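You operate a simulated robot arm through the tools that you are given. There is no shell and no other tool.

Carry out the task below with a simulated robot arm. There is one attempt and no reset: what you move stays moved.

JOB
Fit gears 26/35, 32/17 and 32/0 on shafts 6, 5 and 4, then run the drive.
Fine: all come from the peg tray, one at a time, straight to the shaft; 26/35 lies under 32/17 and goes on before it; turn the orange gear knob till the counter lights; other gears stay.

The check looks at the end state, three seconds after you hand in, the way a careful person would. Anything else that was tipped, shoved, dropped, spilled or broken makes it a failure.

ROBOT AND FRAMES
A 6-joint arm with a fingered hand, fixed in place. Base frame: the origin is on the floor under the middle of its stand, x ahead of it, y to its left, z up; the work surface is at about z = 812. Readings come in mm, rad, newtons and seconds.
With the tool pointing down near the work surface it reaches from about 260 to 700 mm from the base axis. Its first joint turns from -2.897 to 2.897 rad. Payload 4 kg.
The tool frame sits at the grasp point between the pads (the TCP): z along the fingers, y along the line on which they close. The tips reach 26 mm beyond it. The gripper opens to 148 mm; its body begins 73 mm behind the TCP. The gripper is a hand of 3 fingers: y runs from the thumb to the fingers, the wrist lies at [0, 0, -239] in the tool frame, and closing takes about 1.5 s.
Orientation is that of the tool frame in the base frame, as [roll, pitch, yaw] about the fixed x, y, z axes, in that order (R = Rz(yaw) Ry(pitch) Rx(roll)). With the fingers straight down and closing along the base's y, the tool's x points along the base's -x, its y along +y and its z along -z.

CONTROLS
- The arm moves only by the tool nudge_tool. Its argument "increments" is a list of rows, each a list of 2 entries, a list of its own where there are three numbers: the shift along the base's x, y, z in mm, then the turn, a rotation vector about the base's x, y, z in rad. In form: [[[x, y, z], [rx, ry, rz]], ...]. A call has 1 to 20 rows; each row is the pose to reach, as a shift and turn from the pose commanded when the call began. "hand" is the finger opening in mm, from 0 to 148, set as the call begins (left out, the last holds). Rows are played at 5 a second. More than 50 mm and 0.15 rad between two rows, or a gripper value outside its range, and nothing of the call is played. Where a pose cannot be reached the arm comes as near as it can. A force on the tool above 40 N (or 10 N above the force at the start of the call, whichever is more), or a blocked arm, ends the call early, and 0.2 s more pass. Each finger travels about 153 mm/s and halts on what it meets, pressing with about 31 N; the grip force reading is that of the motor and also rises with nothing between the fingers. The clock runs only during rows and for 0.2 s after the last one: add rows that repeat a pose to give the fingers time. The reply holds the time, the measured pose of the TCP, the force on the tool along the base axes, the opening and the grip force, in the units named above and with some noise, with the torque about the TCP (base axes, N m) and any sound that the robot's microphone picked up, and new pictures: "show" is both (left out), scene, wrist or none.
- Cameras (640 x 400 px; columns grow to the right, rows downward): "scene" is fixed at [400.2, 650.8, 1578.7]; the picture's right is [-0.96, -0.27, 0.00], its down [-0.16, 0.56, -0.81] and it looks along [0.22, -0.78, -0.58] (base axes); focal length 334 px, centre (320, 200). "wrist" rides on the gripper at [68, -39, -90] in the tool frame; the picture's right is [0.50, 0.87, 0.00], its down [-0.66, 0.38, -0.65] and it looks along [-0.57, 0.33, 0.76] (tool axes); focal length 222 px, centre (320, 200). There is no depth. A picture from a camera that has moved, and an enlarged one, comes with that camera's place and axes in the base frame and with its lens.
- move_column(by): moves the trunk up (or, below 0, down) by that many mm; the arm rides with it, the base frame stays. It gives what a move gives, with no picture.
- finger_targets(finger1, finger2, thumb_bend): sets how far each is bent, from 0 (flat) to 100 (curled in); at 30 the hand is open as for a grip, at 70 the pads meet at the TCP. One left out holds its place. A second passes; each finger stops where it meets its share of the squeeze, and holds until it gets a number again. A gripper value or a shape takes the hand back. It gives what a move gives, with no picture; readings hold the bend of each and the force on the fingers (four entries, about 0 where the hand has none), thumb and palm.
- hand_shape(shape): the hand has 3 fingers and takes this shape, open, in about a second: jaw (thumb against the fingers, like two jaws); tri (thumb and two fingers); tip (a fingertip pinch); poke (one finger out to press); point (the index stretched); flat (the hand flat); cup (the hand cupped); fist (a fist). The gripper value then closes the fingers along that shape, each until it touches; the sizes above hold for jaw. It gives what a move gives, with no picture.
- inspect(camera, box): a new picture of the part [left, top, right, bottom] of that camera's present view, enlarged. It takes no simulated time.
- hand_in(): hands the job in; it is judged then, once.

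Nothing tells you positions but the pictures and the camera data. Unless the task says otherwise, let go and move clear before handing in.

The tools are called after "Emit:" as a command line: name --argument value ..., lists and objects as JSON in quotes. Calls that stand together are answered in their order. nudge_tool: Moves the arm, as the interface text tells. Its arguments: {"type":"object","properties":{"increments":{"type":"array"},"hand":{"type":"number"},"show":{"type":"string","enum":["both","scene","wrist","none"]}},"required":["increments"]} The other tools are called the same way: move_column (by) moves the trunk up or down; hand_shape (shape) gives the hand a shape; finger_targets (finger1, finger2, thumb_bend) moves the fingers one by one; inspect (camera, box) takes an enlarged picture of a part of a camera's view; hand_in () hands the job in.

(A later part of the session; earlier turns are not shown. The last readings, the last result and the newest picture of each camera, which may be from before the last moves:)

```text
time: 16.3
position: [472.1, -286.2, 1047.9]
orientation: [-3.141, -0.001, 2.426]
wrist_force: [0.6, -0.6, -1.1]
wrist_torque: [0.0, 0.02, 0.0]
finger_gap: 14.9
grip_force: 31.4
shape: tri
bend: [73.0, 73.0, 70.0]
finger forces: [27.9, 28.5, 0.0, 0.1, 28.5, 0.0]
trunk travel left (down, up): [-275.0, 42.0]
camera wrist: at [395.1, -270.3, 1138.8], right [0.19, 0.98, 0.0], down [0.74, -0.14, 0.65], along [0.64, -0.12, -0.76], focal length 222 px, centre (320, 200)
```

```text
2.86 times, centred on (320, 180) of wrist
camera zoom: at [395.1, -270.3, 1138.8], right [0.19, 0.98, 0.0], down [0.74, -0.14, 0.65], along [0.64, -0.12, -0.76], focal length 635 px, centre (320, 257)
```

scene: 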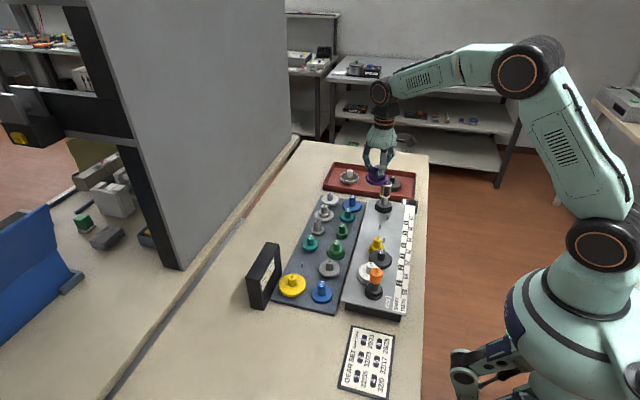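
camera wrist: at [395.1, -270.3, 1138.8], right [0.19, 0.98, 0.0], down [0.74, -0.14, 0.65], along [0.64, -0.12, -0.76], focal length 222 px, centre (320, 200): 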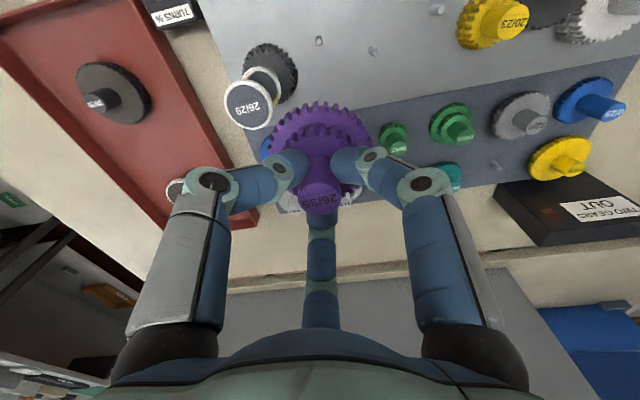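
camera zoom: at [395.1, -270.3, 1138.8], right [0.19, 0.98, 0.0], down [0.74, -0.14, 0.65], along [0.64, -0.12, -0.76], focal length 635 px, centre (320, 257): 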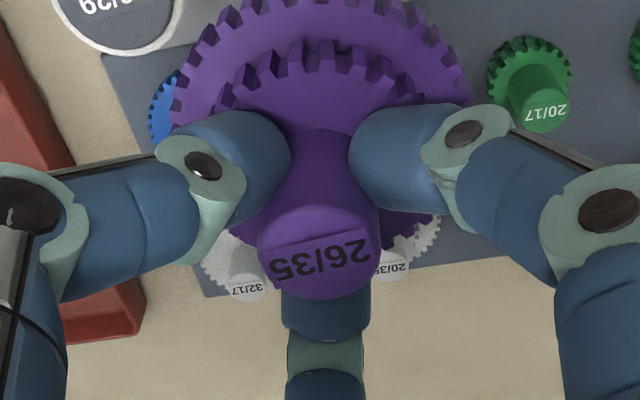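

Wrist view gives pin 6 at about (420.2,-276.1) with pin 5 58 mm away, matching the tooth sums. I'll shift so the held handle axis sits over pin 6, still high, and verify.

Emit:
nudge_tool --increments '[[[-18, 3, 0], [0, 0, 0]], [[-36, 6, 0], [0, 0, 0]], [[-52.1, 9.2, 0], [0, 0, 0]], [[-52.1, 9.2, -25], [0, 0, 0]], [[-52.1, 9.2, -50], [0, 0, 0]], [[-52.1, 9.2, -75], [0, 0, 0]], [[-52.1, 9.2, -95], [0, 0, 0]], [[-52.1, 9.2, -110], [0, 0, 0]], [[-52.1, 9.2, -110], [0, 0, 0]], [[-52.1, 9.2, -110], [0, 0, 0]]]'

Emit:
inspect --camera "scene" --box '[350, 150, 430, 220]'

Emit:
inspect --camera "wrist" --box '[190, 30, 450, 230]'

```text
time: 18.5
position: [419.7, -278.0, 936.8]
orientation: [-3.141, -0.001, 2.426]
wrist_force: [-0.3, 0.1, -0.4]
wrist_torque: [0.0, -0.03, 0.02]
finger_gap: 15.3
grip_force: 30.2
shape: tri
bend: [73.0, 73.0, 70.0]
finger forces: [28.0, 28.4, 0.1, 0.0, 28.5, 0.0]
trunk travel left (down, up): [-275.0, 42.0]
camera wrist: at [343.8, -262.2, 1028.2], right [0.19, 0.98, 0.0], down [0.74, -0.14, 0.65], along [0.64, -0.12, -0.76], focal length 222 px, centre (320, 200)
```

scene: 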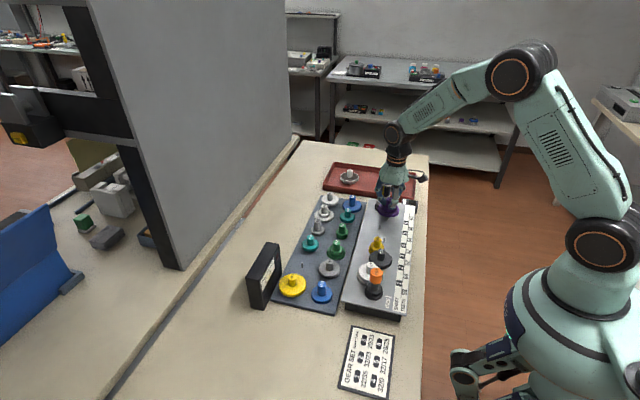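
wrist: 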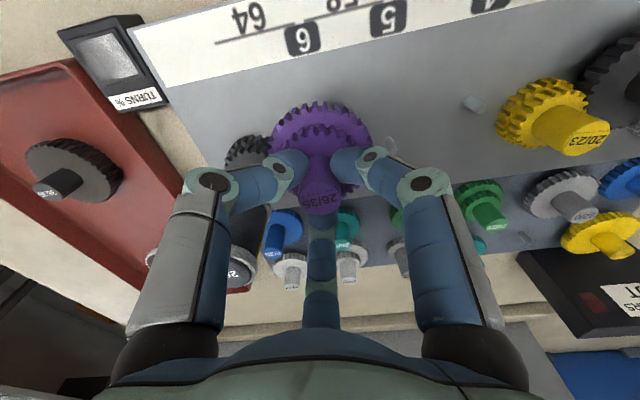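

```text
5.71 times, centred on (390, 185) of scene
camera zoom: at [400.2, 650.8, 1578.7], right [-0.96, -0.27, 0.0], down [-0.16, 0.56, -0.81], along [0.22, -0.78, -0.58], focal length 1909 px, centre (-80, 286)
```

zoom: 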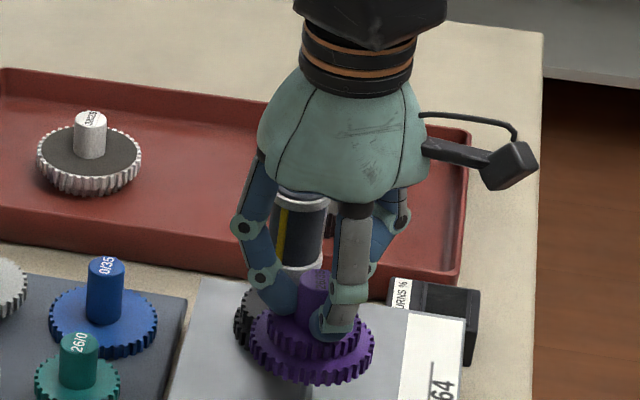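

```text
2.00 times, centred on (320, 130) of wrist
camera zoom: at [343.8, -262.2, 1028.2], right [0.19, 0.98, 0.0], down [0.74, -0.14, 0.65], along [0.64, -0.12, -0.76], focal length 444 px, centre (320, 340)
```

zoom: 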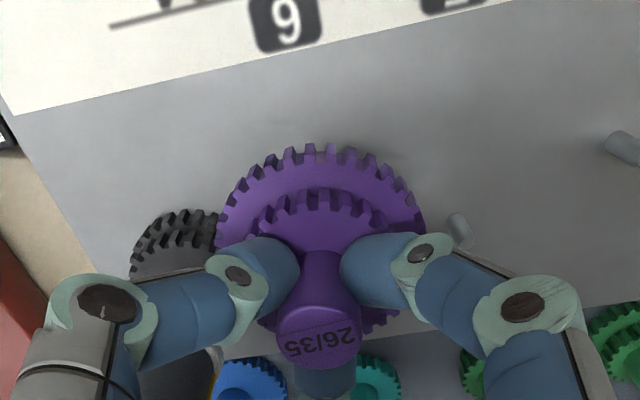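

Tower falls between the fingers as planned. I'll correct the ~1 mm offset and lower in small steps toward the pin, watching force.

Emit:
nudge_tool --increments '[[[-0.8, 1.1, 0], [0, 0, 0]], [[-0.8, 1.1, -5], [0, 0, 0]], [[-0.8, 1.1, -10], [0, 0, 0]], [[-0.8, 1.1, -14], [0, 0, 0]], [[-0.8, 1.1, -14], [0, 0, 0]], [[-0.8, 1.1, -14], [0, 0, 0]]]'

Emit:
inspect --camera "scene" --box '[360, 170, 420, 220]'

Emit:
inspect --camera "wrist" --box '[190, 30, 450, 230]'

```text
time: 19.9
position: [418.7, -275.4, 923.3]
orientation: [3.141, -0.001, 2.427]
wrist_force: [0.4, 1.1, -1.6]
wrist_torque: [-0.04, -0.02, -0.01]
finger_gap: 15.3
grip_force: 31.0
shape: tri
bend: [73.0, 73.0, 70.0]
finger forces: [28.0, 28.5, 0.0, 0.0, 28.6, 0.0]
trunk travel left (down, up): [-275.0, 42.0]
camera wrist: at [342.3, -260.4, 1014.3], right [0.19, 0.98, 0.0], down [0.74, -0.14, 0.65], along [0.64, -0.12, -0.76], focal length 222 px, centre (320, 200)
```

scene: 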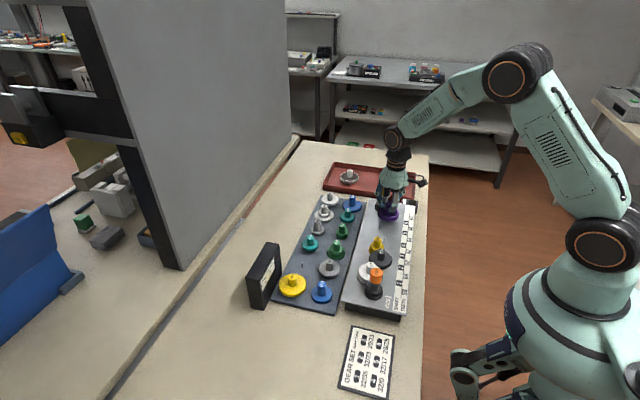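
wrist: 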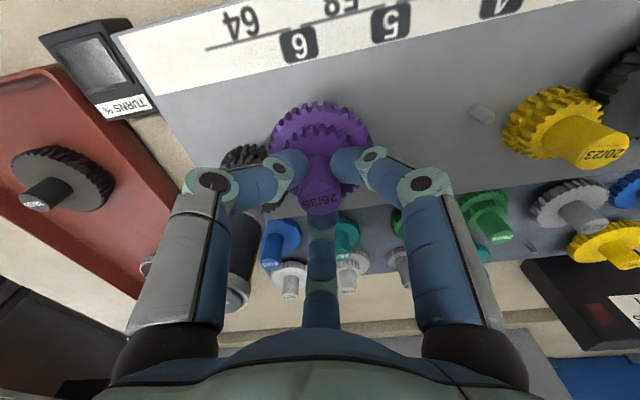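

```text
8.00 times, centred on (390, 195) of scene
camera zoom: at [400.2, 650.8, 1578.7], right [-0.96, -0.27, 0.0], down [-0.16, 0.56, -0.81], along [0.22, -0.78, -0.58], focal length 2673 px, centre (-240, 240)
```

zoom: 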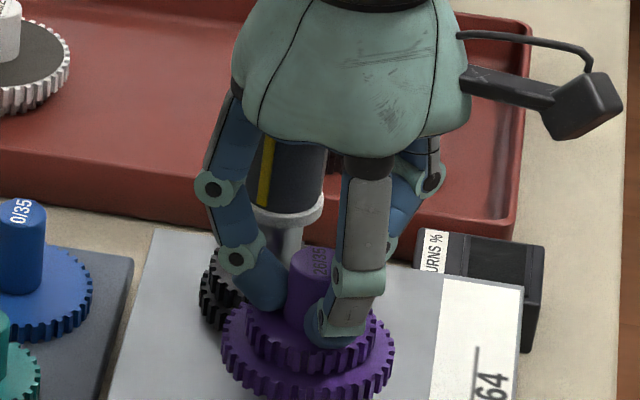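

```text
2.00 times, centred on (320, 130) of wrist
camera zoom: at [342.3, -260.4, 1014.3], right [0.19, 0.98, 0.0], down [0.74, -0.14, 0.65], along [0.64, -0.12, -0.76], focal length 444 px, centre (320, 340)
```

zoom: 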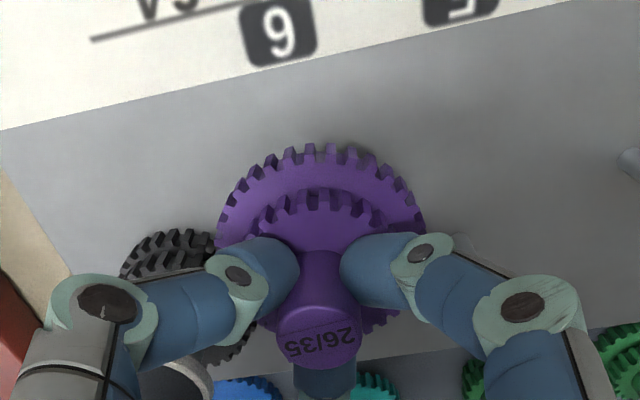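

Small XY residual (~0.7 mm); correcting and lowering 6 mm more.

Emit:
nudge_tool --increments '[[[0.7, -0.7, 0], [0, 0, 0]], [[0.7, -0.7, -3], [0, 0, 0]], [[0.7, -0.7, -6], [0, 0, 0]], [[0.7, -0.7, -6], [0, 0, 0]], [[0.7, -0.7, -6], [0, 0, 0]]]' --show "wrist"

Emit:
inspect --camera "scene" --box '[360, 170, 420, 220]'

```text
time: 21.1
position: [420.3, -277.4, 918.2]
orientation: [3.141, -0.001, 2.427]
wrist_force: [0.1, 0.2, -1.2]
wrist_torque: [0.0, -0.03, -0.01]
finger_gap: 15.3
grip_force: 31.1
shape: tri
bend: [73.0, 73.0, 70.0]
finger forces: [28.0, 28.4, 0.1, 0.0, 28.5, 0.0]
trunk travel left (down, up): [-275.0, 42.0]
camera wrist: at [343.6, -261.8, 1008.8], right [0.19, 0.98, 0.0], down [0.74, -0.14, 0.65], along [0.64, -0.13, -0.76], focal length 222 px, centre (320, 200)
```

wrist: 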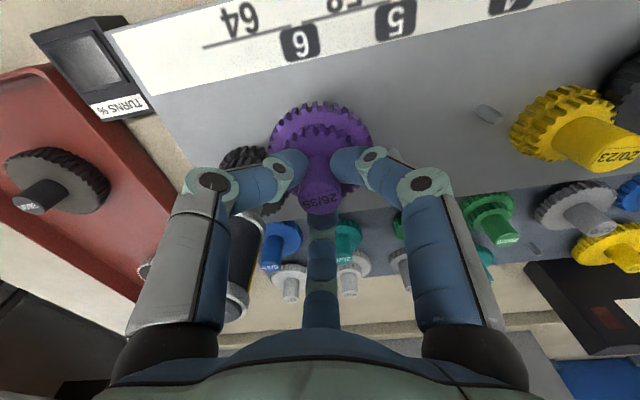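

```text
8.00 times, centred on (390, 195) of scene
camera zoom: at [400.2, 650.8, 1578.7], right [-0.96, -0.27, 0.0], down [-0.16, 0.56, -0.81], along [0.22, -0.78, -0.58], focal length 2673 px, centre (-240, 240)
```

zoom: 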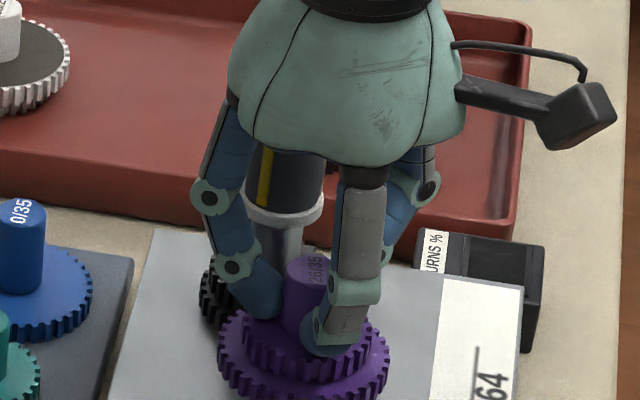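

Emit:
nudge_tool --increments '[[[-0.4, 0.5, 0], [0, 0, 0]], [[-0.4, 0.5, -1], [0, 0, 0]], [[-0.4, 0.5, -2], [0, 0, 0]], [[-0.4, 0.5, -2], [0, 0, 0]]]' --show "wrist"

Emit:
inspect --camera "wrist" --box '[200, 60, 400, 220]'

```text
time: 22.1
position: [418.8, -276.8, 916.0]
orientation: [-3.141, 0.0, 2.427]
wrist_force: [-0.4, 0.6, -1.5]
wrist_torque: [0.01, -0.01, 0.01]
finger_gap: 15.2
grip_force: 30.8
shape: tri
bend: [73.0, 73.0, 70.0]
finger forces: [27.9, 28.4, 0.0, 0.1, 28.4, 0.0]
trunk travel left (down, up): [-275.0, 42.0]
camera wrist: at [343.0, -260.6, 1006.8], right [0.19, 0.98, 0.0], down [0.74, -0.14, 0.65], along [0.64, -0.13, -0.76], focal length 222 px, centre (320, 200)
```

wrist: 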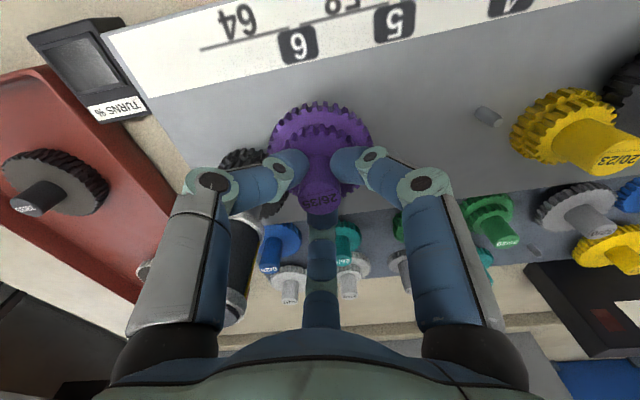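

```text
2.50 times, centred on (300, 140) of wrist
camera zoom: at [343.0, -260.6, 1006.8], right [0.19, 0.98, 0.0], down [0.74, -0.14, 0.65], along [0.64, -0.13, -0.76], focal length 555 px, centre (370, 350)
```

zoom: 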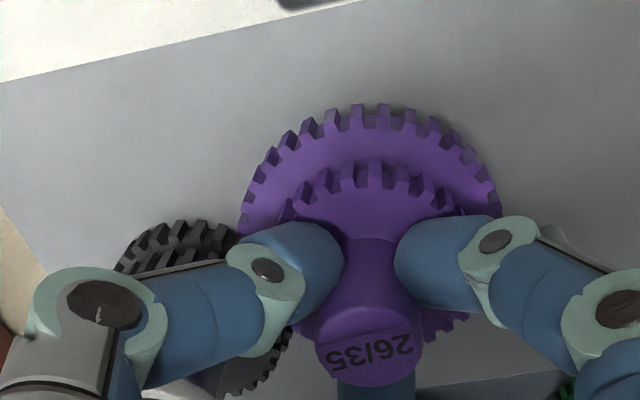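

Nearly on axis (within 0.5 mm), no contact yet. Continuing down slowly.

Emit:
nudge_tool --increments '[[[0, -0.3, -1], [0, 0, 0]], [[0, -0.3, -2], [0, 0, 0]], [[0, -0.3, -3], [0, 0, 0]], [[0, -0.3, -4], [0, 0, 0]], [[0, -0.3, -4], [0, 0, 0]]]' --show "none"

Emit:
inspect --camera "wrist" --box '[200, 60, 400, 220]'

Emit:
inspect --camera "scene" --box '[360, 170, 420, 220]'

```text
time: 23.3
position: [419.8, -276.5, 913.1]
orientation: [-3.141, 0.001, 2.425]
wrist_force: [0.1, -0.7, -1.0]
wrist_torque: [0.01, 0.04, 0.01]
finger_gap: 14.9
grip_force: 31.6
shape: tri
bend: [73.0, 73.0, 70.0]
finger forces: [27.9, 28.5, 0.1, 0.1, 28.5, 0.0]
trunk travel left (down, up): [-275.0, 42.0]
```

```text
2.50 times, centred on (300, 140) of wrist
camera zoom: at [342.6, -260.9, 1003.5], right [0.19, 0.98, 0.0], down [0.74, -0.14, 0.65], along [0.64, -0.12, -0.76], focal length 555 px, centre (370, 350)
```

zoom: 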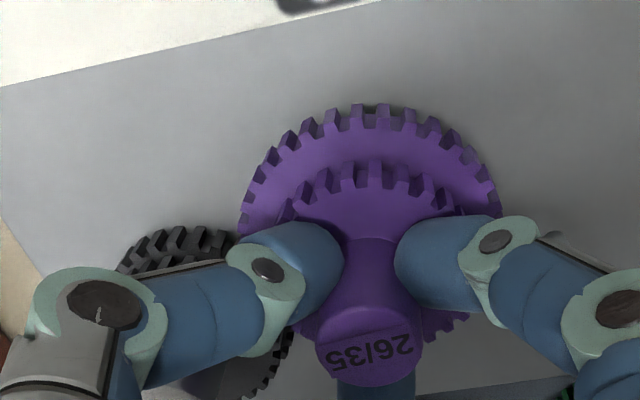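

```text
8.00 times, centred on (390, 195) of scene
camera zoom: at [400.2, 650.8, 1578.7], right [-0.96, -0.27, 0.0], down [-0.16, 0.56, -0.81], along [0.22, -0.78, -0.58], focal length 2673 px, centre (-240, 240)
```

zoom: 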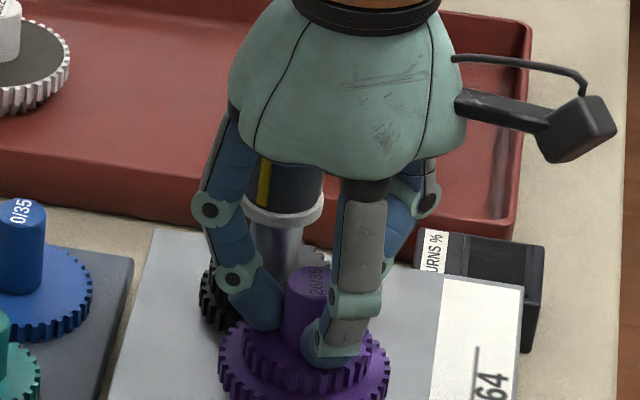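

Emit:
nudge_tool --increments '[[[0.2, -0.1, -1], [0, 0, 0]], [[0.2, -0.1, -2], [0, 0, 0]], [[0.2, -0.1, -3], [0, 0, 0]], [[0.2, -0.1, -4], [0, 0, 0]], [[0.2, -0.1, -4], [0, 0, 0]]]' --show "none"

Emit:
inspect --camera "wrist" --box '[200, 60, 400, 220]'

```text
time: 24.5
position: [420.2, -278.6, 908.8]
orientation: [-3.142, 0.001, 2.427]
wrist_force: [0.3, 0.9, -2.3]
wrist_torque: [0.01, 0.02, 0.0]
finger_gap: 15.2
grip_force: 30.8
shape: tri
bend: [73.0, 73.0, 70.0]
finger forces: [28.3, 28.2, 0.1, 0.0, 28.9, 0.0]
trunk travel left (down, up): [-275.0, 42.0]
```

```text
2.50 times, centred on (300, 140) of wrist
camera zoom: at [343.2, -261.5, 999.2], right [0.19, 0.98, 0.0], down [0.74, -0.14, 0.65], along [0.64, -0.12, -0.76], focal length 555 px, centre (370, 350)
```

zoom: 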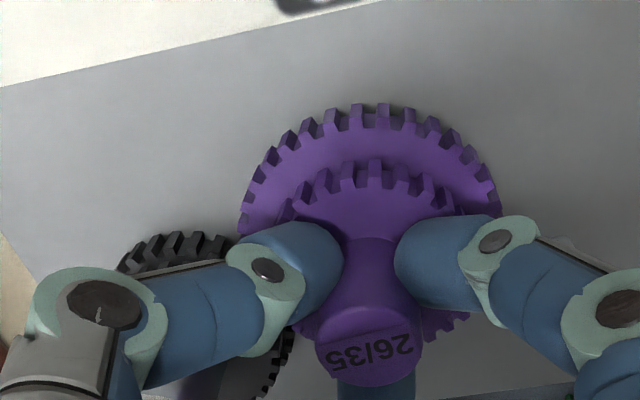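

Emit:
nudge_tool --increments '[[[-0.1, 0.2, -1], [0, 0, 0]], [[-0.1, 0.2, -2], [0, 0, 0]], [[-0.1, 0.2, -3], [0, 0, 0]], [[-0.1, 0.2, -3], [0, 0, 0]]]' --show "none"

Emit:
inspect --camera "wrist" --box '[200, 60, 400, 220]'

Emit:
inspect --camera "scene" --box '[360, 170, 420, 220]'

```text
time: 25.5
position: [418.6, -275.4, 905.6]
orientation: [-3.14, 0.001, 2.425]
wrist_force: [-0.5, -0.6, -1.1]
wrist_torque: [-0.03, 0.01, 0.02]
finger_gap: 15.2
grip_force: 30.7
shape: tri
bend: [73.0, 73.0, 70.0]
finger forces: [28.0, 28.5, 0.0, 0.0, 28.8, 0.0]
trunk travel left (down, up): [-275.0, 42.0]
```

```text
2.50 times, centred on (300, 140) of wrist
camera zoom: at [342.4, -260.7, 996.3], right [0.19, 0.98, 0.0], down [0.74, -0.14, 0.65], along [0.64, -0.12, -0.76], focal length 555 px, centre (370, 350)
```

zoom: 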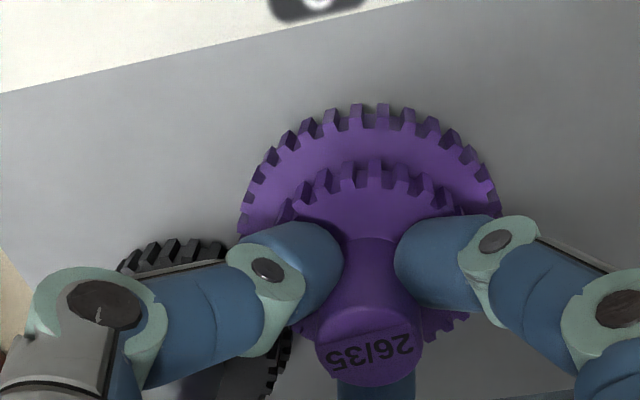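

```text
8.00 times, centred on (390, 195) of scene
camera zoom: at [400.2, 650.8, 1578.7], right [-0.96, -0.27, 0.0], down [-0.16, 0.56, -0.81], along [0.22, -0.78, -0.58], focal length 2673 px, centre (-240, 240)
```

zoom: 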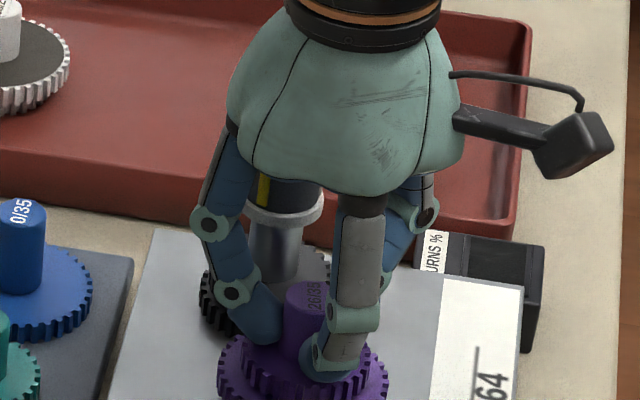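

Emit:
nudge_tool --increments '[[[0.2, -0.1, -1], [0, 0, 0]], [[0.2, -0.1, -2], [0, 0, 0]], [[0.2, -0.1, -3], [0, 0, 0]], [[0.2, -0.1, -3], [0, 0, 0]]]' --show "none"

Emit:
inspect --camera "wrist" --box '[200, 60, 400, 220]'

Emit:
inspect --camera "scene" --box '[360, 180, 420, 230]'

```text
time: 26.5
position: [419.3, -276.8, 902.0]
orientation: [-3.141, 0.001, 2.424]
wrist_force: [0.5, -0.2, 0.4]
wrist_torque: [-0.04, -0.01, -0.01]
finger_gap: 15.0
grip_force: 31.2
shape: tri
bend: [73.0, 73.0, 70.0]
finger forces: [27.9, 28.6, 0.0, 0.0, 28.9, 0.0]
trunk travel left (down, up): [-275.0, 42.0]
```

```text
2.50 times, centred on (300, 140) of wrist
camera zoom: at [342.8, -260.8, 993.1], right [0.19, 0.98, 0.0], down [0.74, -0.14, 0.65], along [0.64, -0.13, -0.76], focal length 555 px, centre (370, 350)
```

zoom: 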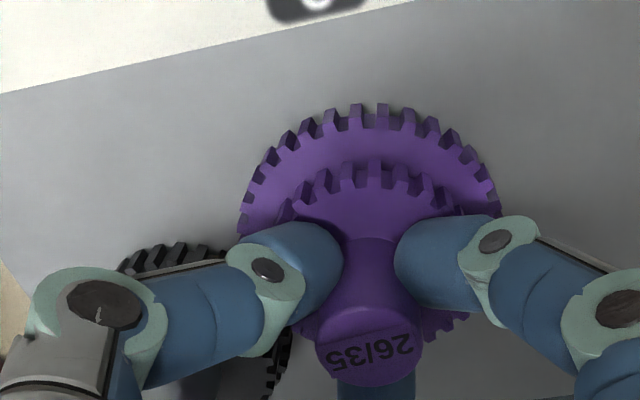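

```text
8.00 times, centred on (390, 205) of scene
camera zoom: at [400.2, 650.8, 1578.7], right [-0.96, -0.27, 0.0], down [-0.16, 0.56, -0.81], along [0.22, -0.78, -0.58], focal length 2673 px, centre (-240, 160)
```

zoom: 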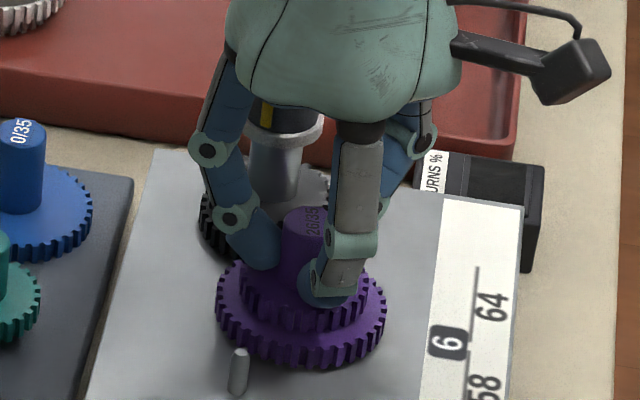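

Emit:
nudge_tool --increments '[[[0.1, -0.2, -1], [0, 0, 0]], [[0.1, -0.2, -2], [0, 0, 0]], [[0.1, -0.2, -2], [0, 0, 0]]]' --show "none"

Emit:
inspect --camera "wrist" --box '[200, 60, 400, 220]'

Emit:
inspect --camera "scene" --box '[360, 180, 420, 230]'

```text
time: 27.3
position: [419.1, -277.2, 900.8]
orientation: [-3.141, 0.0, 2.427]
wrist_force: [1.4, 0.0, 1.9]
wrist_torque: [-0.04, -0.02, 0.0]
finger_gap: 15.3
grip_force: 31.2
shape: tri
bend: [73.0, 73.0, 70.0]
finger forces: [28.8, 29.2, 0.0, 0.1, 29.1, 0.1]
trunk travel left (down, up): [-275.0, 42.0]
```

```text
2.50 times, centred on (300, 140) of wrist
camera zoom: at [342.4, -260.5, 991.1], right [0.19, 0.98, 0.0], down [0.74, -0.14, 0.65], along [0.64, -0.13, -0.76], focal length 555 px, centre (370, 350)
```

zoom: 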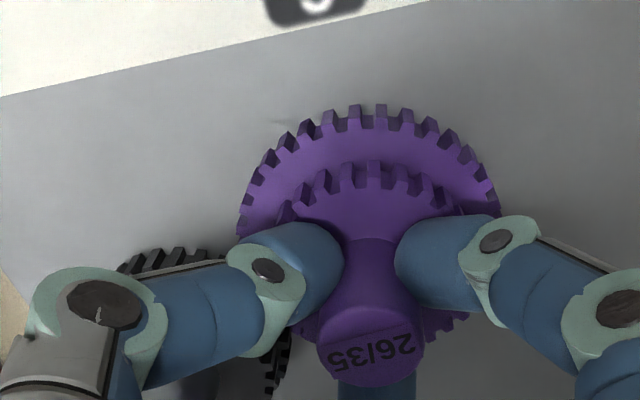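

```text
8.00 times, centred on (390, 205) of scene
camera zoom: at [400.2, 650.8, 1578.7], right [-0.96, -0.27, 0.0], down [-0.16, 0.56, -0.81], along [0.22, -0.78, -0.58], focal length 2673 px, centre (-240, 160)
```

zoom: 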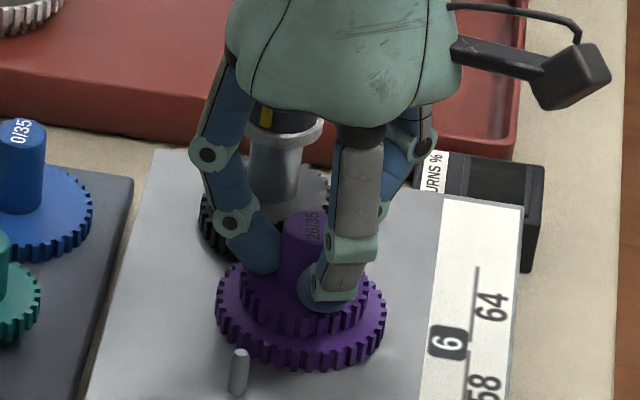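

Contact force of only ~2 N has begun; gear appears a few mm above the plate with the pin inside the bore. Continuing in 1 mm steps.

Emit:
nudge_tool --increments '[[[0.4, -0.4, 0], [0, 0, 0]], [[0.4, -0.4, -1], [0, 0, 0]], [[0.4, -0.4, -2], [0, 0, 0]], [[0.4, -0.4, -2], [0, 0, 0]]]' --show "none"

Emit:
inspect --camera "wrist" --box '[200, 60, 400, 220]'

Emit:
inspect --camera "scene" --box '[360, 180, 420, 230]'

```text
time: 28.3
position: [419.3, -276.7, 899.6]
orientation: [3.141, 0.004, 2.425]
wrist_force: [-0.5, 0.6, 14.3]
wrist_torque: [-0.01, 0.0, -0.02]
finger_gap: 15.5
grip_force: 30.8
shape: tri
bend: [73.0, 73.0, 70.0]
finger forces: [31.2, 31.2, 0.0, 0.0, 31.7, 0.0]
trunk travel left (down, up): [-275.0, 42.0]
```

```text
2.50 times, centred on (300, 140) of wrist
camera zoom: at [342.6, -261.6, 990.4], right [0.19, 0.98, 0.0], down [0.74, -0.14, 0.66], along [0.64, -0.13, -0.76], focal length 555 px, centre (370, 350)
```

zoom: 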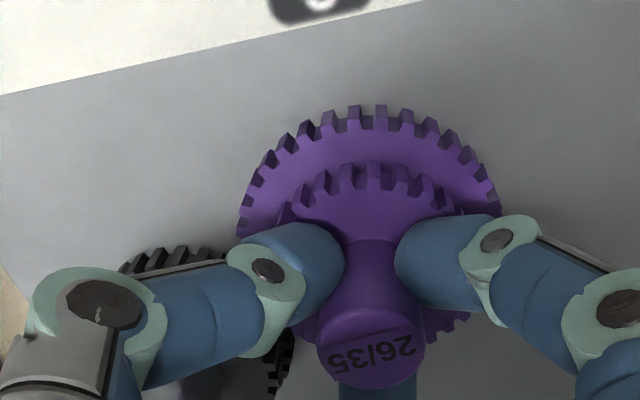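

```text
8.00 times, centred on (390, 205) of scene
camera zoom: at [400.2, 650.8, 1578.7], right [-0.96, -0.27, 0.0], down [-0.16, 0.56, -0.81], along [0.22, -0.78, -0.58], focal length 2673 px, centre (-240, 160)
```

zoom: 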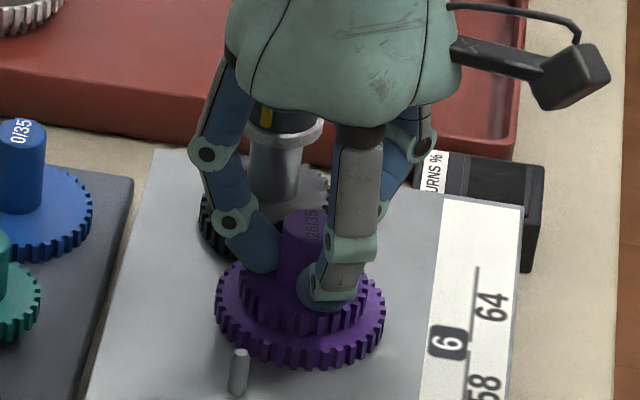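

Firm contact now (14 N) at TCP z ≈ 900. I need to tell whether it is seated or resting on the tower gear's teeth; comparing heights with the installed gears.

Emit:
inspect --camera "wrist" --box '[215, 120, 345, 220]'

Emit:
inspect --camera "wrist" --box '[480, 50, 640, 190]'

Emit:
inspect --camera "scene" --box '[370, 195, 410, 230]'

Emit:
inspect --camera "scene" --box '[340, 225, 410, 305]'

```text
4.00 times, centred on (280, 170) of wrist
camera zoom: at [342.6, -261.6, 990.4], right [0.19, 0.98, 0.0], down [0.74, -0.14, 0.66], along [0.64, -0.13, -0.76], focal length 888 px, centre (480, 320)
```

zoom: 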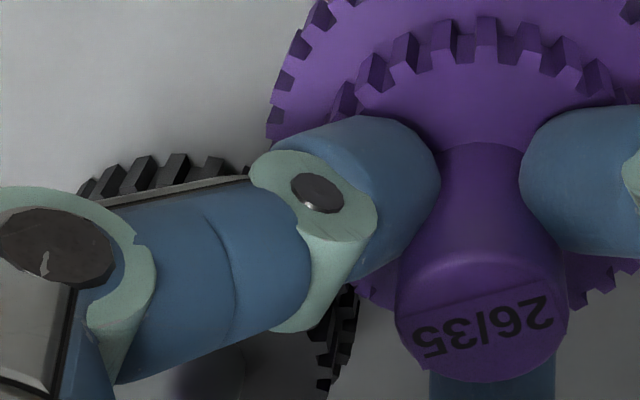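

```text
2.86 times, centred on (560, 120) of wrist
camera zoom: at [342.6, -261.6, 990.4], right [0.19, 0.98, 0.0], down [0.74, -0.14, 0.66], along [0.64, -0.13, -0.76], focal length 635 px, centre (-366, 429)
```

zoom: 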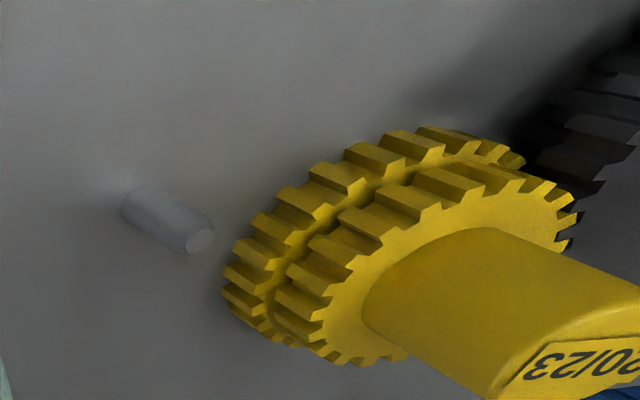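

```text
11.43 times, centred on (390, 212) of scene
camera zoom: at [400.2, 650.8, 1578.7], right [-0.96, -0.27, 0.0], down [-0.16, 0.56, -0.81], along [0.22, -0.78, -0.58], focal length 3818 px, centre (-480, 57)
```

zoom: 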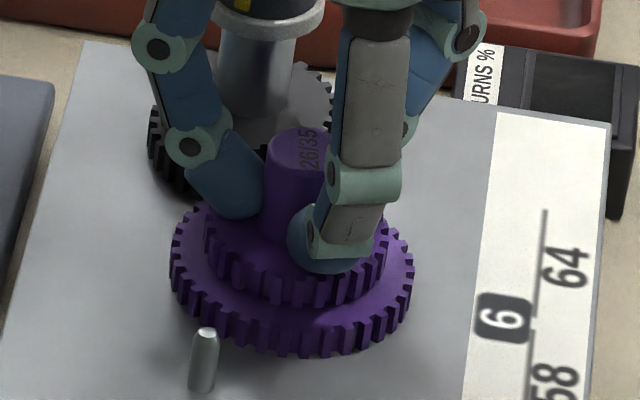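

```text
5.00 times, centred on (375, 265) of scene
camera zoom: at [400.2, 650.8, 1578.7], right [-0.96, -0.27, 0.0], down [-0.16, 0.56, -0.81], along [0.22, -0.78, -0.58], focal length 1671 px, centre (45, -125)
```

zoom: 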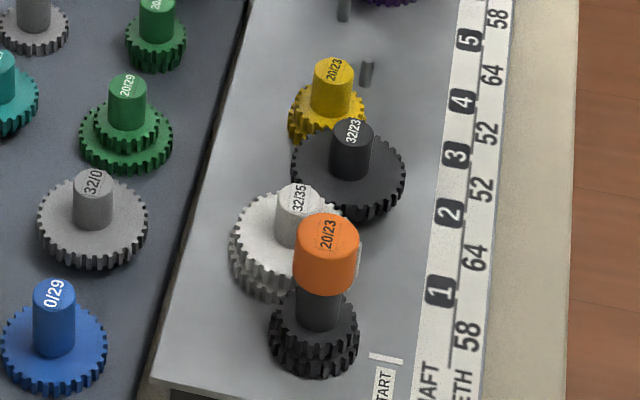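

Emit:
inspect --camera "wrist" --box '[560, 100, 640, 180]'

Emit:
inspect --camera "wrist" --box '[260, 160, 380, 230]'

Emit:
inspect --camera "wrist" --box '[200, 60, 300, 140]'

```text
5.00 times, centred on (600, 140) of wrist
camera zoom: at [342.6, -261.6, 990.4], right [0.19, 0.98, 0.0], down [0.74, -0.14, 0.66], along [0.64, -0.13, -0.76], focal length 1111 px, centre (-1080, 500)
```

zoom: 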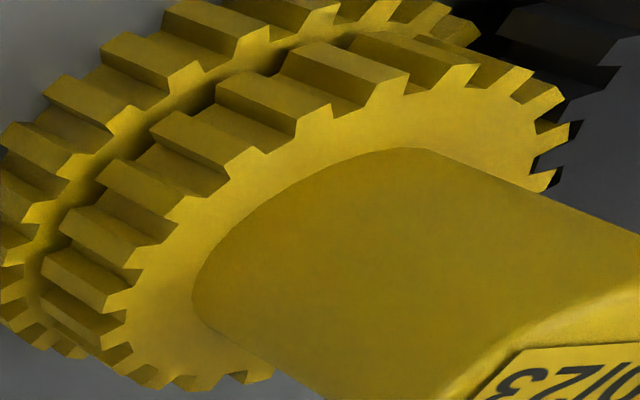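

```text
5.33 times, centred on (320, 195) of wrist
camera zoom: at [342.6, -261.6, 990.4], right [0.19, 0.98, 0.0], down [0.74, -0.14, 0.66], along [0.64, -0.13, -0.76], focal length 1185 px, centre (320, 227)
```

zoom: 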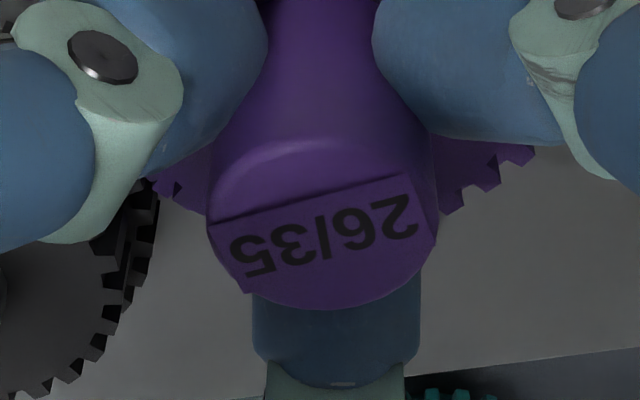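

```text
5.00 times, centred on (250, 100) of wrist
camera zoom: at [342.6, -261.6, 990.4], right [0.19, 0.98, 0.0], down [0.74, -0.14, 0.66], along [0.64, -0.13, -0.76], focal length 1111 px, centre (670, 700)
```

zoom: 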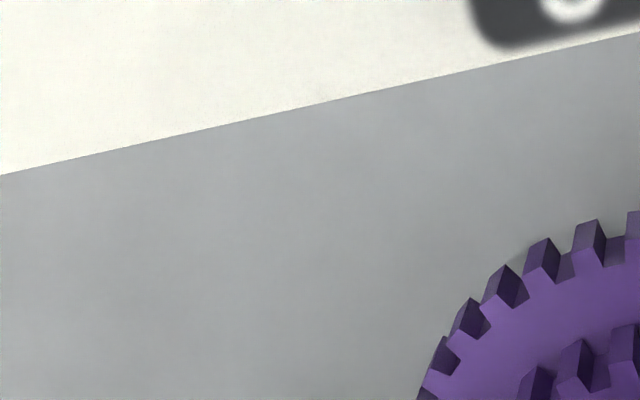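

The height evidence is ambiguous (seated vs. resting on the tower's lower teeth). I'll ease the pressure a little and rotate by about half a tooth to see whether it drops further.

Emit:
nudge_tool --increments '[[[0, 0, 0.8], [0, 0, 0]], [[0, 0, 0.8], [0, 0, 0.02]], [[0, 0, 0.8], [0, 0, 0.04]], [[0, 0, 0.8], [0, 0, 0.06]], [[0, 0, 0.8], [0, 0, 0.08]], [[0, 0, 0.8], [0, 0, 0.09]], [[0, 0, 0.8], [0, 0, 0.09]]]' --show "wrist"

Emit:
inspect --camera "scene" --box '[370, 195, 410, 230]'

Emit:
inspect --camera "wrist" --box '[215, 120, 345, 220]'

```text
time: 29.9
position: [418.7, -277.5, 900.8]
orientation: [3.141, 0.003, 2.515]
wrist_force: [0.1, 0.7, 11.1]
wrist_torque: [0.01, -0.03, -0.08]
finger_gap: 15.6
grip_force: 31.2
shape: tri
bend: [73.0, 73.0, 70.0]
finger forces: [29.9, 33.2, 0.0, 0.0, 32.2, 0.0]
trunk travel left (down, up): [-275.0, 42.0]
camera wrist: at [341.3, -268.3, 990.5], right [0.1, 0.99, 0.0], down [0.75, -0.08, 0.65], along [0.65, -0.07, -0.76], focal length 222 px, centre (320, 200)
```

wrist: 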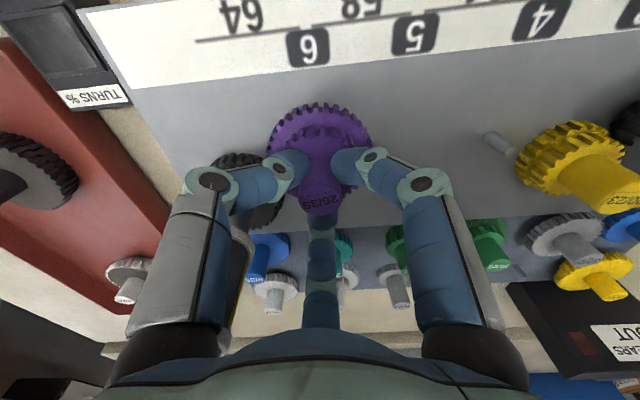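

```text
11.43 times, centred on (390, 212) of scene
camera zoom: at [400.2, 650.8, 1578.7], right [-0.96, -0.27, 0.0], down [-0.16, 0.56, -0.81], along [0.22, -0.78, -0.58], focal length 3818 px, centre (-480, 57)
```

zoom: 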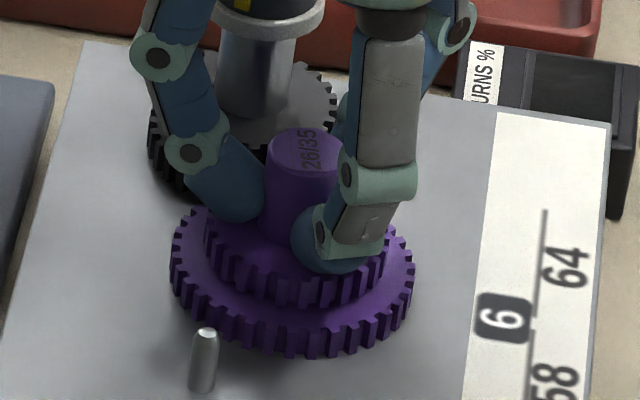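

```text
4.00 times, centred on (280, 170) of wrist
camera zoom: at [341.3, -268.3, 990.5], right [0.1, 0.99, 0.0], down [0.75, -0.08, 0.65], along [0.65, -0.07, -0.76], focal length 888 px, centre (480, 320)
```

zoom: 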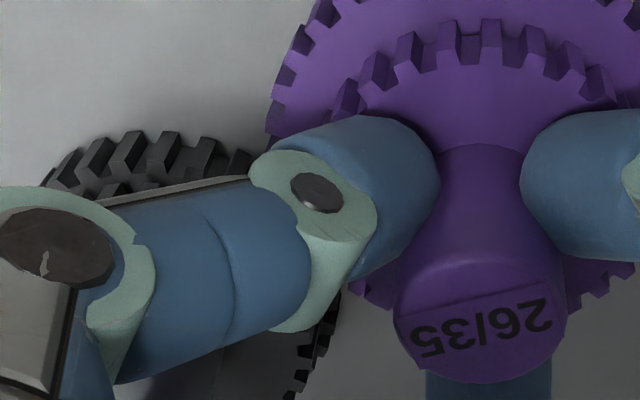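

Emit:
inspect --camera "scene" --box '[374, 195, 398, 212]'

Emit:
nudge_tool --increments '[[[0, 0, 0.5], [0, 0, 0.02]], [[0, 0, 0.5], [0, 0, 0.04]], [[0, 0, 0.5], [0, 0, 0.06]], [[0, 0, 0.5], [0, 0, 0.08]], [[0, 0, 0.5], [0, 0, 0.08]]]' --show "none"

Emit:
inspect --camera "scene" --box '[374, 195, 398, 212]'

```text
16.00 times, centred on (386, 204) of scene
camera zoom: at [400.2, 650.8, 1578.7], right [-0.96, -0.27, 0.0], down [-0.16, 0.56, -0.81], along [0.22, -0.78, -0.58], focal length 5346 px, centre (-736, 144)
```

zoom: 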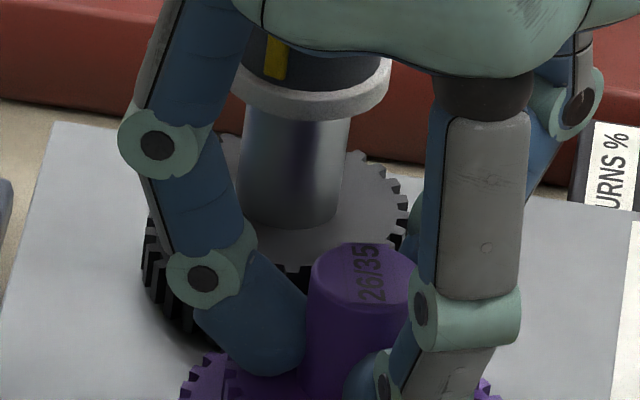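

```text
time: 31.1
position: [418.1, -276.6, 899.9]
orientation: [3.14, 0.0, 2.594]
wrist_force: [-0.5, -0.3, 3.0]
wrist_torque: [-0.02, 0.0, 0.03]
finger_gap: 15.7
grip_force: 31.3
shape: tri
bend: [73.0, 73.0, 70.0]
finger forces: [30.1, 31.1, 0.0, 0.0, 30.9, 0.1]
trunk travel left (down, up): [-275.0, 42.0]
```

```text
16.00 times, centred on (386, 204) of scene
camera zoom: at [400.2, 650.8, 1578.7], right [-0.96, -0.27, 0.0], down [-0.16, 0.56, -0.81], along [0.22, -0.78, -0.58], focal length 5346 px, centre (-736, 144)
```

zoom: 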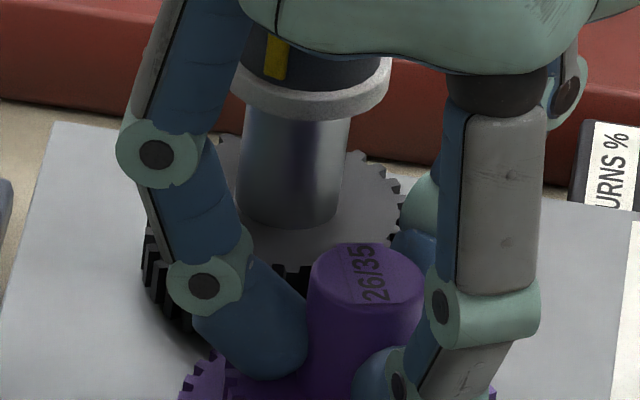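

Emit:
inspect --camera "wrist" --box '[215, 120, 345, 220]'

Emit:
inspect --camera "scene" --box '[383, 180, 393, 190]'

Emit:
inspect --camera "scene" --box '[370, 195, 410, 230]'

```text
4.00 times, centred on (280, 170) of wrist
camera zoom: at [341.2, -274.7, 991.0], right [0.02, 1.0, 0.0], down [0.76, -0.02, 0.65], along [0.65, -0.01, -0.76], focal length 888 px, centre (480, 320)
```

zoom: 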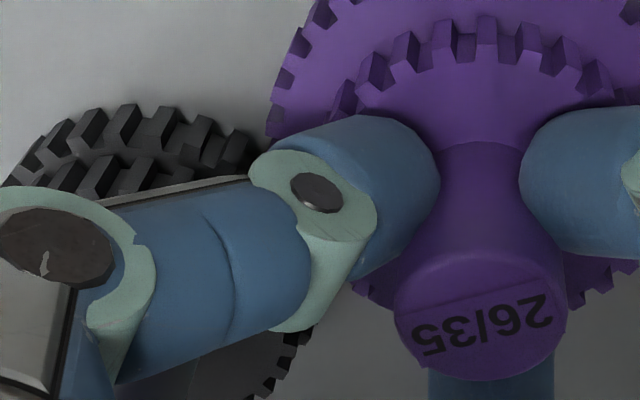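

```text
16.00 times, centred on (388, 185) of scene
camera zoom: at [400.2, 650.8, 1578.7], right [-0.96, -0.27, 0.0], down [-0.16, 0.56, -0.81], along [0.22, -0.78, -0.58], focal length 5346 px, centre (-768, 440)
```

zoom: 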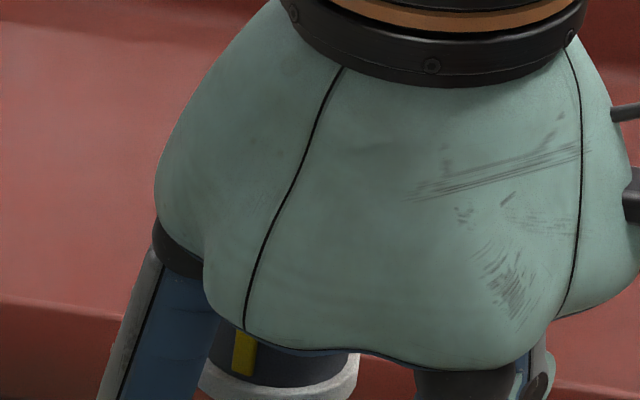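

```text
11.43 times, centred on (390, 212) of scene
camera zoom: at [400.2, 650.8, 1578.7], right [-0.96, -0.27, 0.0], down [-0.16, 0.56, -0.81], along [0.22, -0.78, -0.58], focal length 3818 px, centre (-480, 57)
```

zoom: 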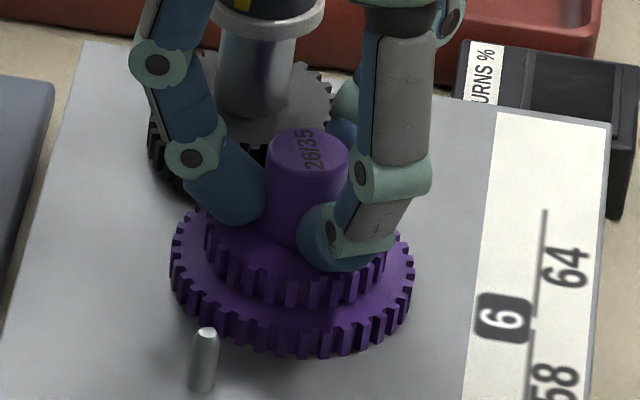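

It did not drop over nearly a full tooth of rotation and the contact height stayed constant, which suggests it is seated. I'll release gently, retreat straight up, and measure handle heights against the already installed gears.

Emit:
nudge_tool --increments '[[[0, 0, 0], [0, 0, 0]], [[0, 0, 0], [0, 0, 0]], [[0, 0, 0], [0, 0, 0]]]' --hand 64 --show "none"

Emit:
inspect --camera "scene" --box '[370, 195, 410, 230]'

Emit:
inspect --camera "wrist" --box '[215, 80, 415, 220]'

```text
time: 31.9
position: [418.2, -276.1, 900.1]
orientation: [-3.141, -0.002, 2.596]
wrist_force: [0.6, 0.8, -0.1]
wrist_torque: [0.0, 0.01, -0.01]
finger_gap: 63.2
grip_force: 0.0
shape: tri
bend: [77.0, 77.0, 70.0]
finger forces: [0.1, 0.0, 0.0, 0.0, 0.0, 0.0]
trunk travel left (down, up): [-275.0, 42.0]
```

```text
11.43 times, centred on (390, 212) of scene
camera zoom: at [400.2, 650.8, 1578.7], right [-0.96, -0.27, 0.0], down [-0.16, 0.56, -0.81], along [0.22, -0.78, -0.58], focal length 3818 px, centre (-480, 57)
```

zoom: 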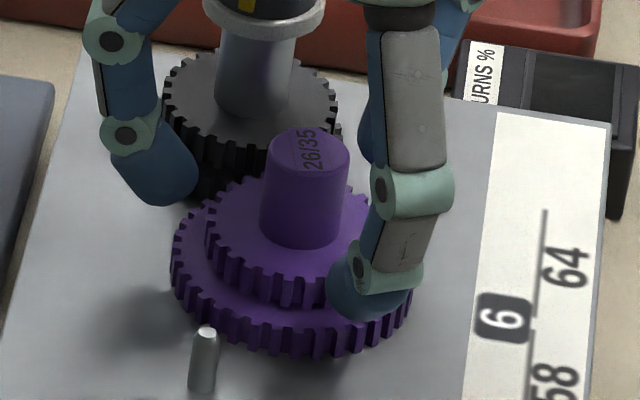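

```text
2.86 times, centred on (315, 150) of wrist
camera zoom: at [341.4, -274.8, 991.0], right [0.02, 1.0, 0.0], down [0.76, -0.02, 0.65], along [0.65, -0.01, -0.76], focal length 635 px, centre (334, 343)
```

zoom: 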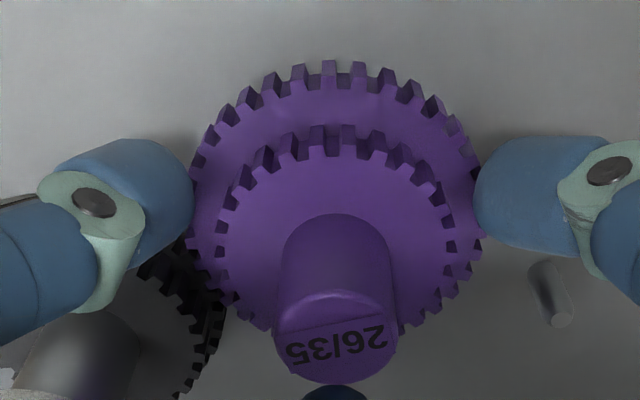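

Released; the gear stays upright on the pin. Raising straight up for unobstructed views.

Emit:
nudge_tool --increments '[[[0, 0, 10], [0, 0, 0]], [[0, 0, 25], [0, 0, 0]], [[0, 0, 45], [0, 0, 0]], [[0, 0, 70], [0, 0, 0]], [[0, 0, 95], [0, 0, 0]], [[0, 0, 120], [0, 0, 0]], [[0, 0, 120], [0, 0, 0]]]'

Emit:
inspect --camera "scene" --box '[362, 180, 418, 230]'

Emit:
inspect --camera "wrist" --box '[215, 0, 415, 160]'

```text
time: 33.5
position: [420.9, -277.4, 1020.6]
orientation: [3.141, 0.0, 2.596]
wrist_force: [0.6, 0.0, -0.2]
wrist_torque: [0.0, -0.01, -0.01]
finger_gap: 63.6
grip_force: 0.1
shape: tri
bend: [77.0, 77.0, 70.0]
finger forces: [0.0, 0.0, 0.1, 0.0, 0.0, 0.0]
trunk travel left (down, up): [-275.0, 42.0]
camera wrist: at [343.3, -275.7, 1111.0], right [0.02, 1.0, 0.0], down [0.76, -0.02, 0.65], along [0.65, -0.01, -0.76], focal length 222 px, centre (320, 200)
```

scene: 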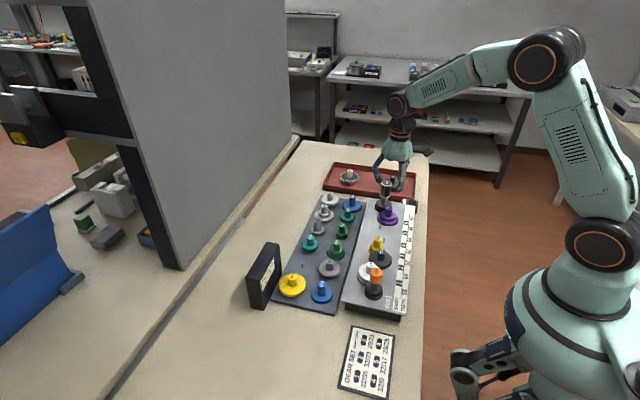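
wrist: 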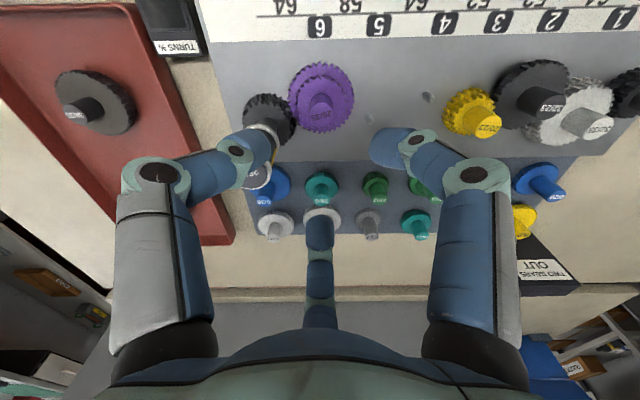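

```text
8.00 times, centred on (390, 205) of scene
camera zoom: at [400.2, 650.8, 1578.7], right [-0.96, -0.27, 0.0], down [-0.16, 0.56, -0.81], along [0.22, -0.78, -0.58], focal length 2673 px, centre (-240, 160)
```

zoom: 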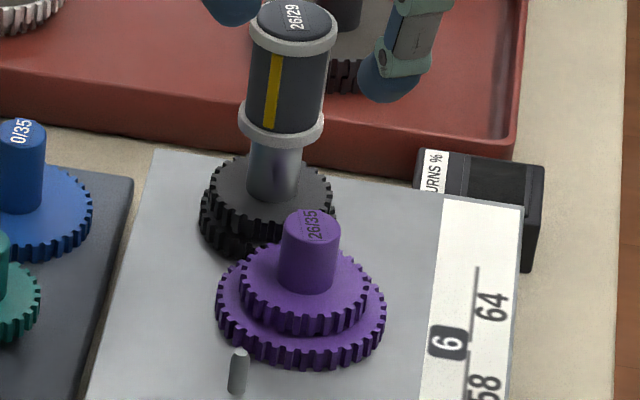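

```text
2.50 times, centred on (315, 80) of wrist
camera zoom: at [343.3, -275.7, 1111.0], right [0.02, 1.0, 0.0], down [0.76, -0.02, 0.65], along [0.65, -0.01, -0.76], focal length 555 px, centre (332, 500)
```

zoom: 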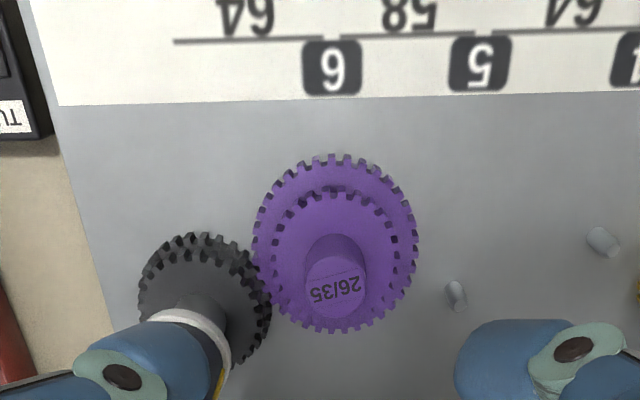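

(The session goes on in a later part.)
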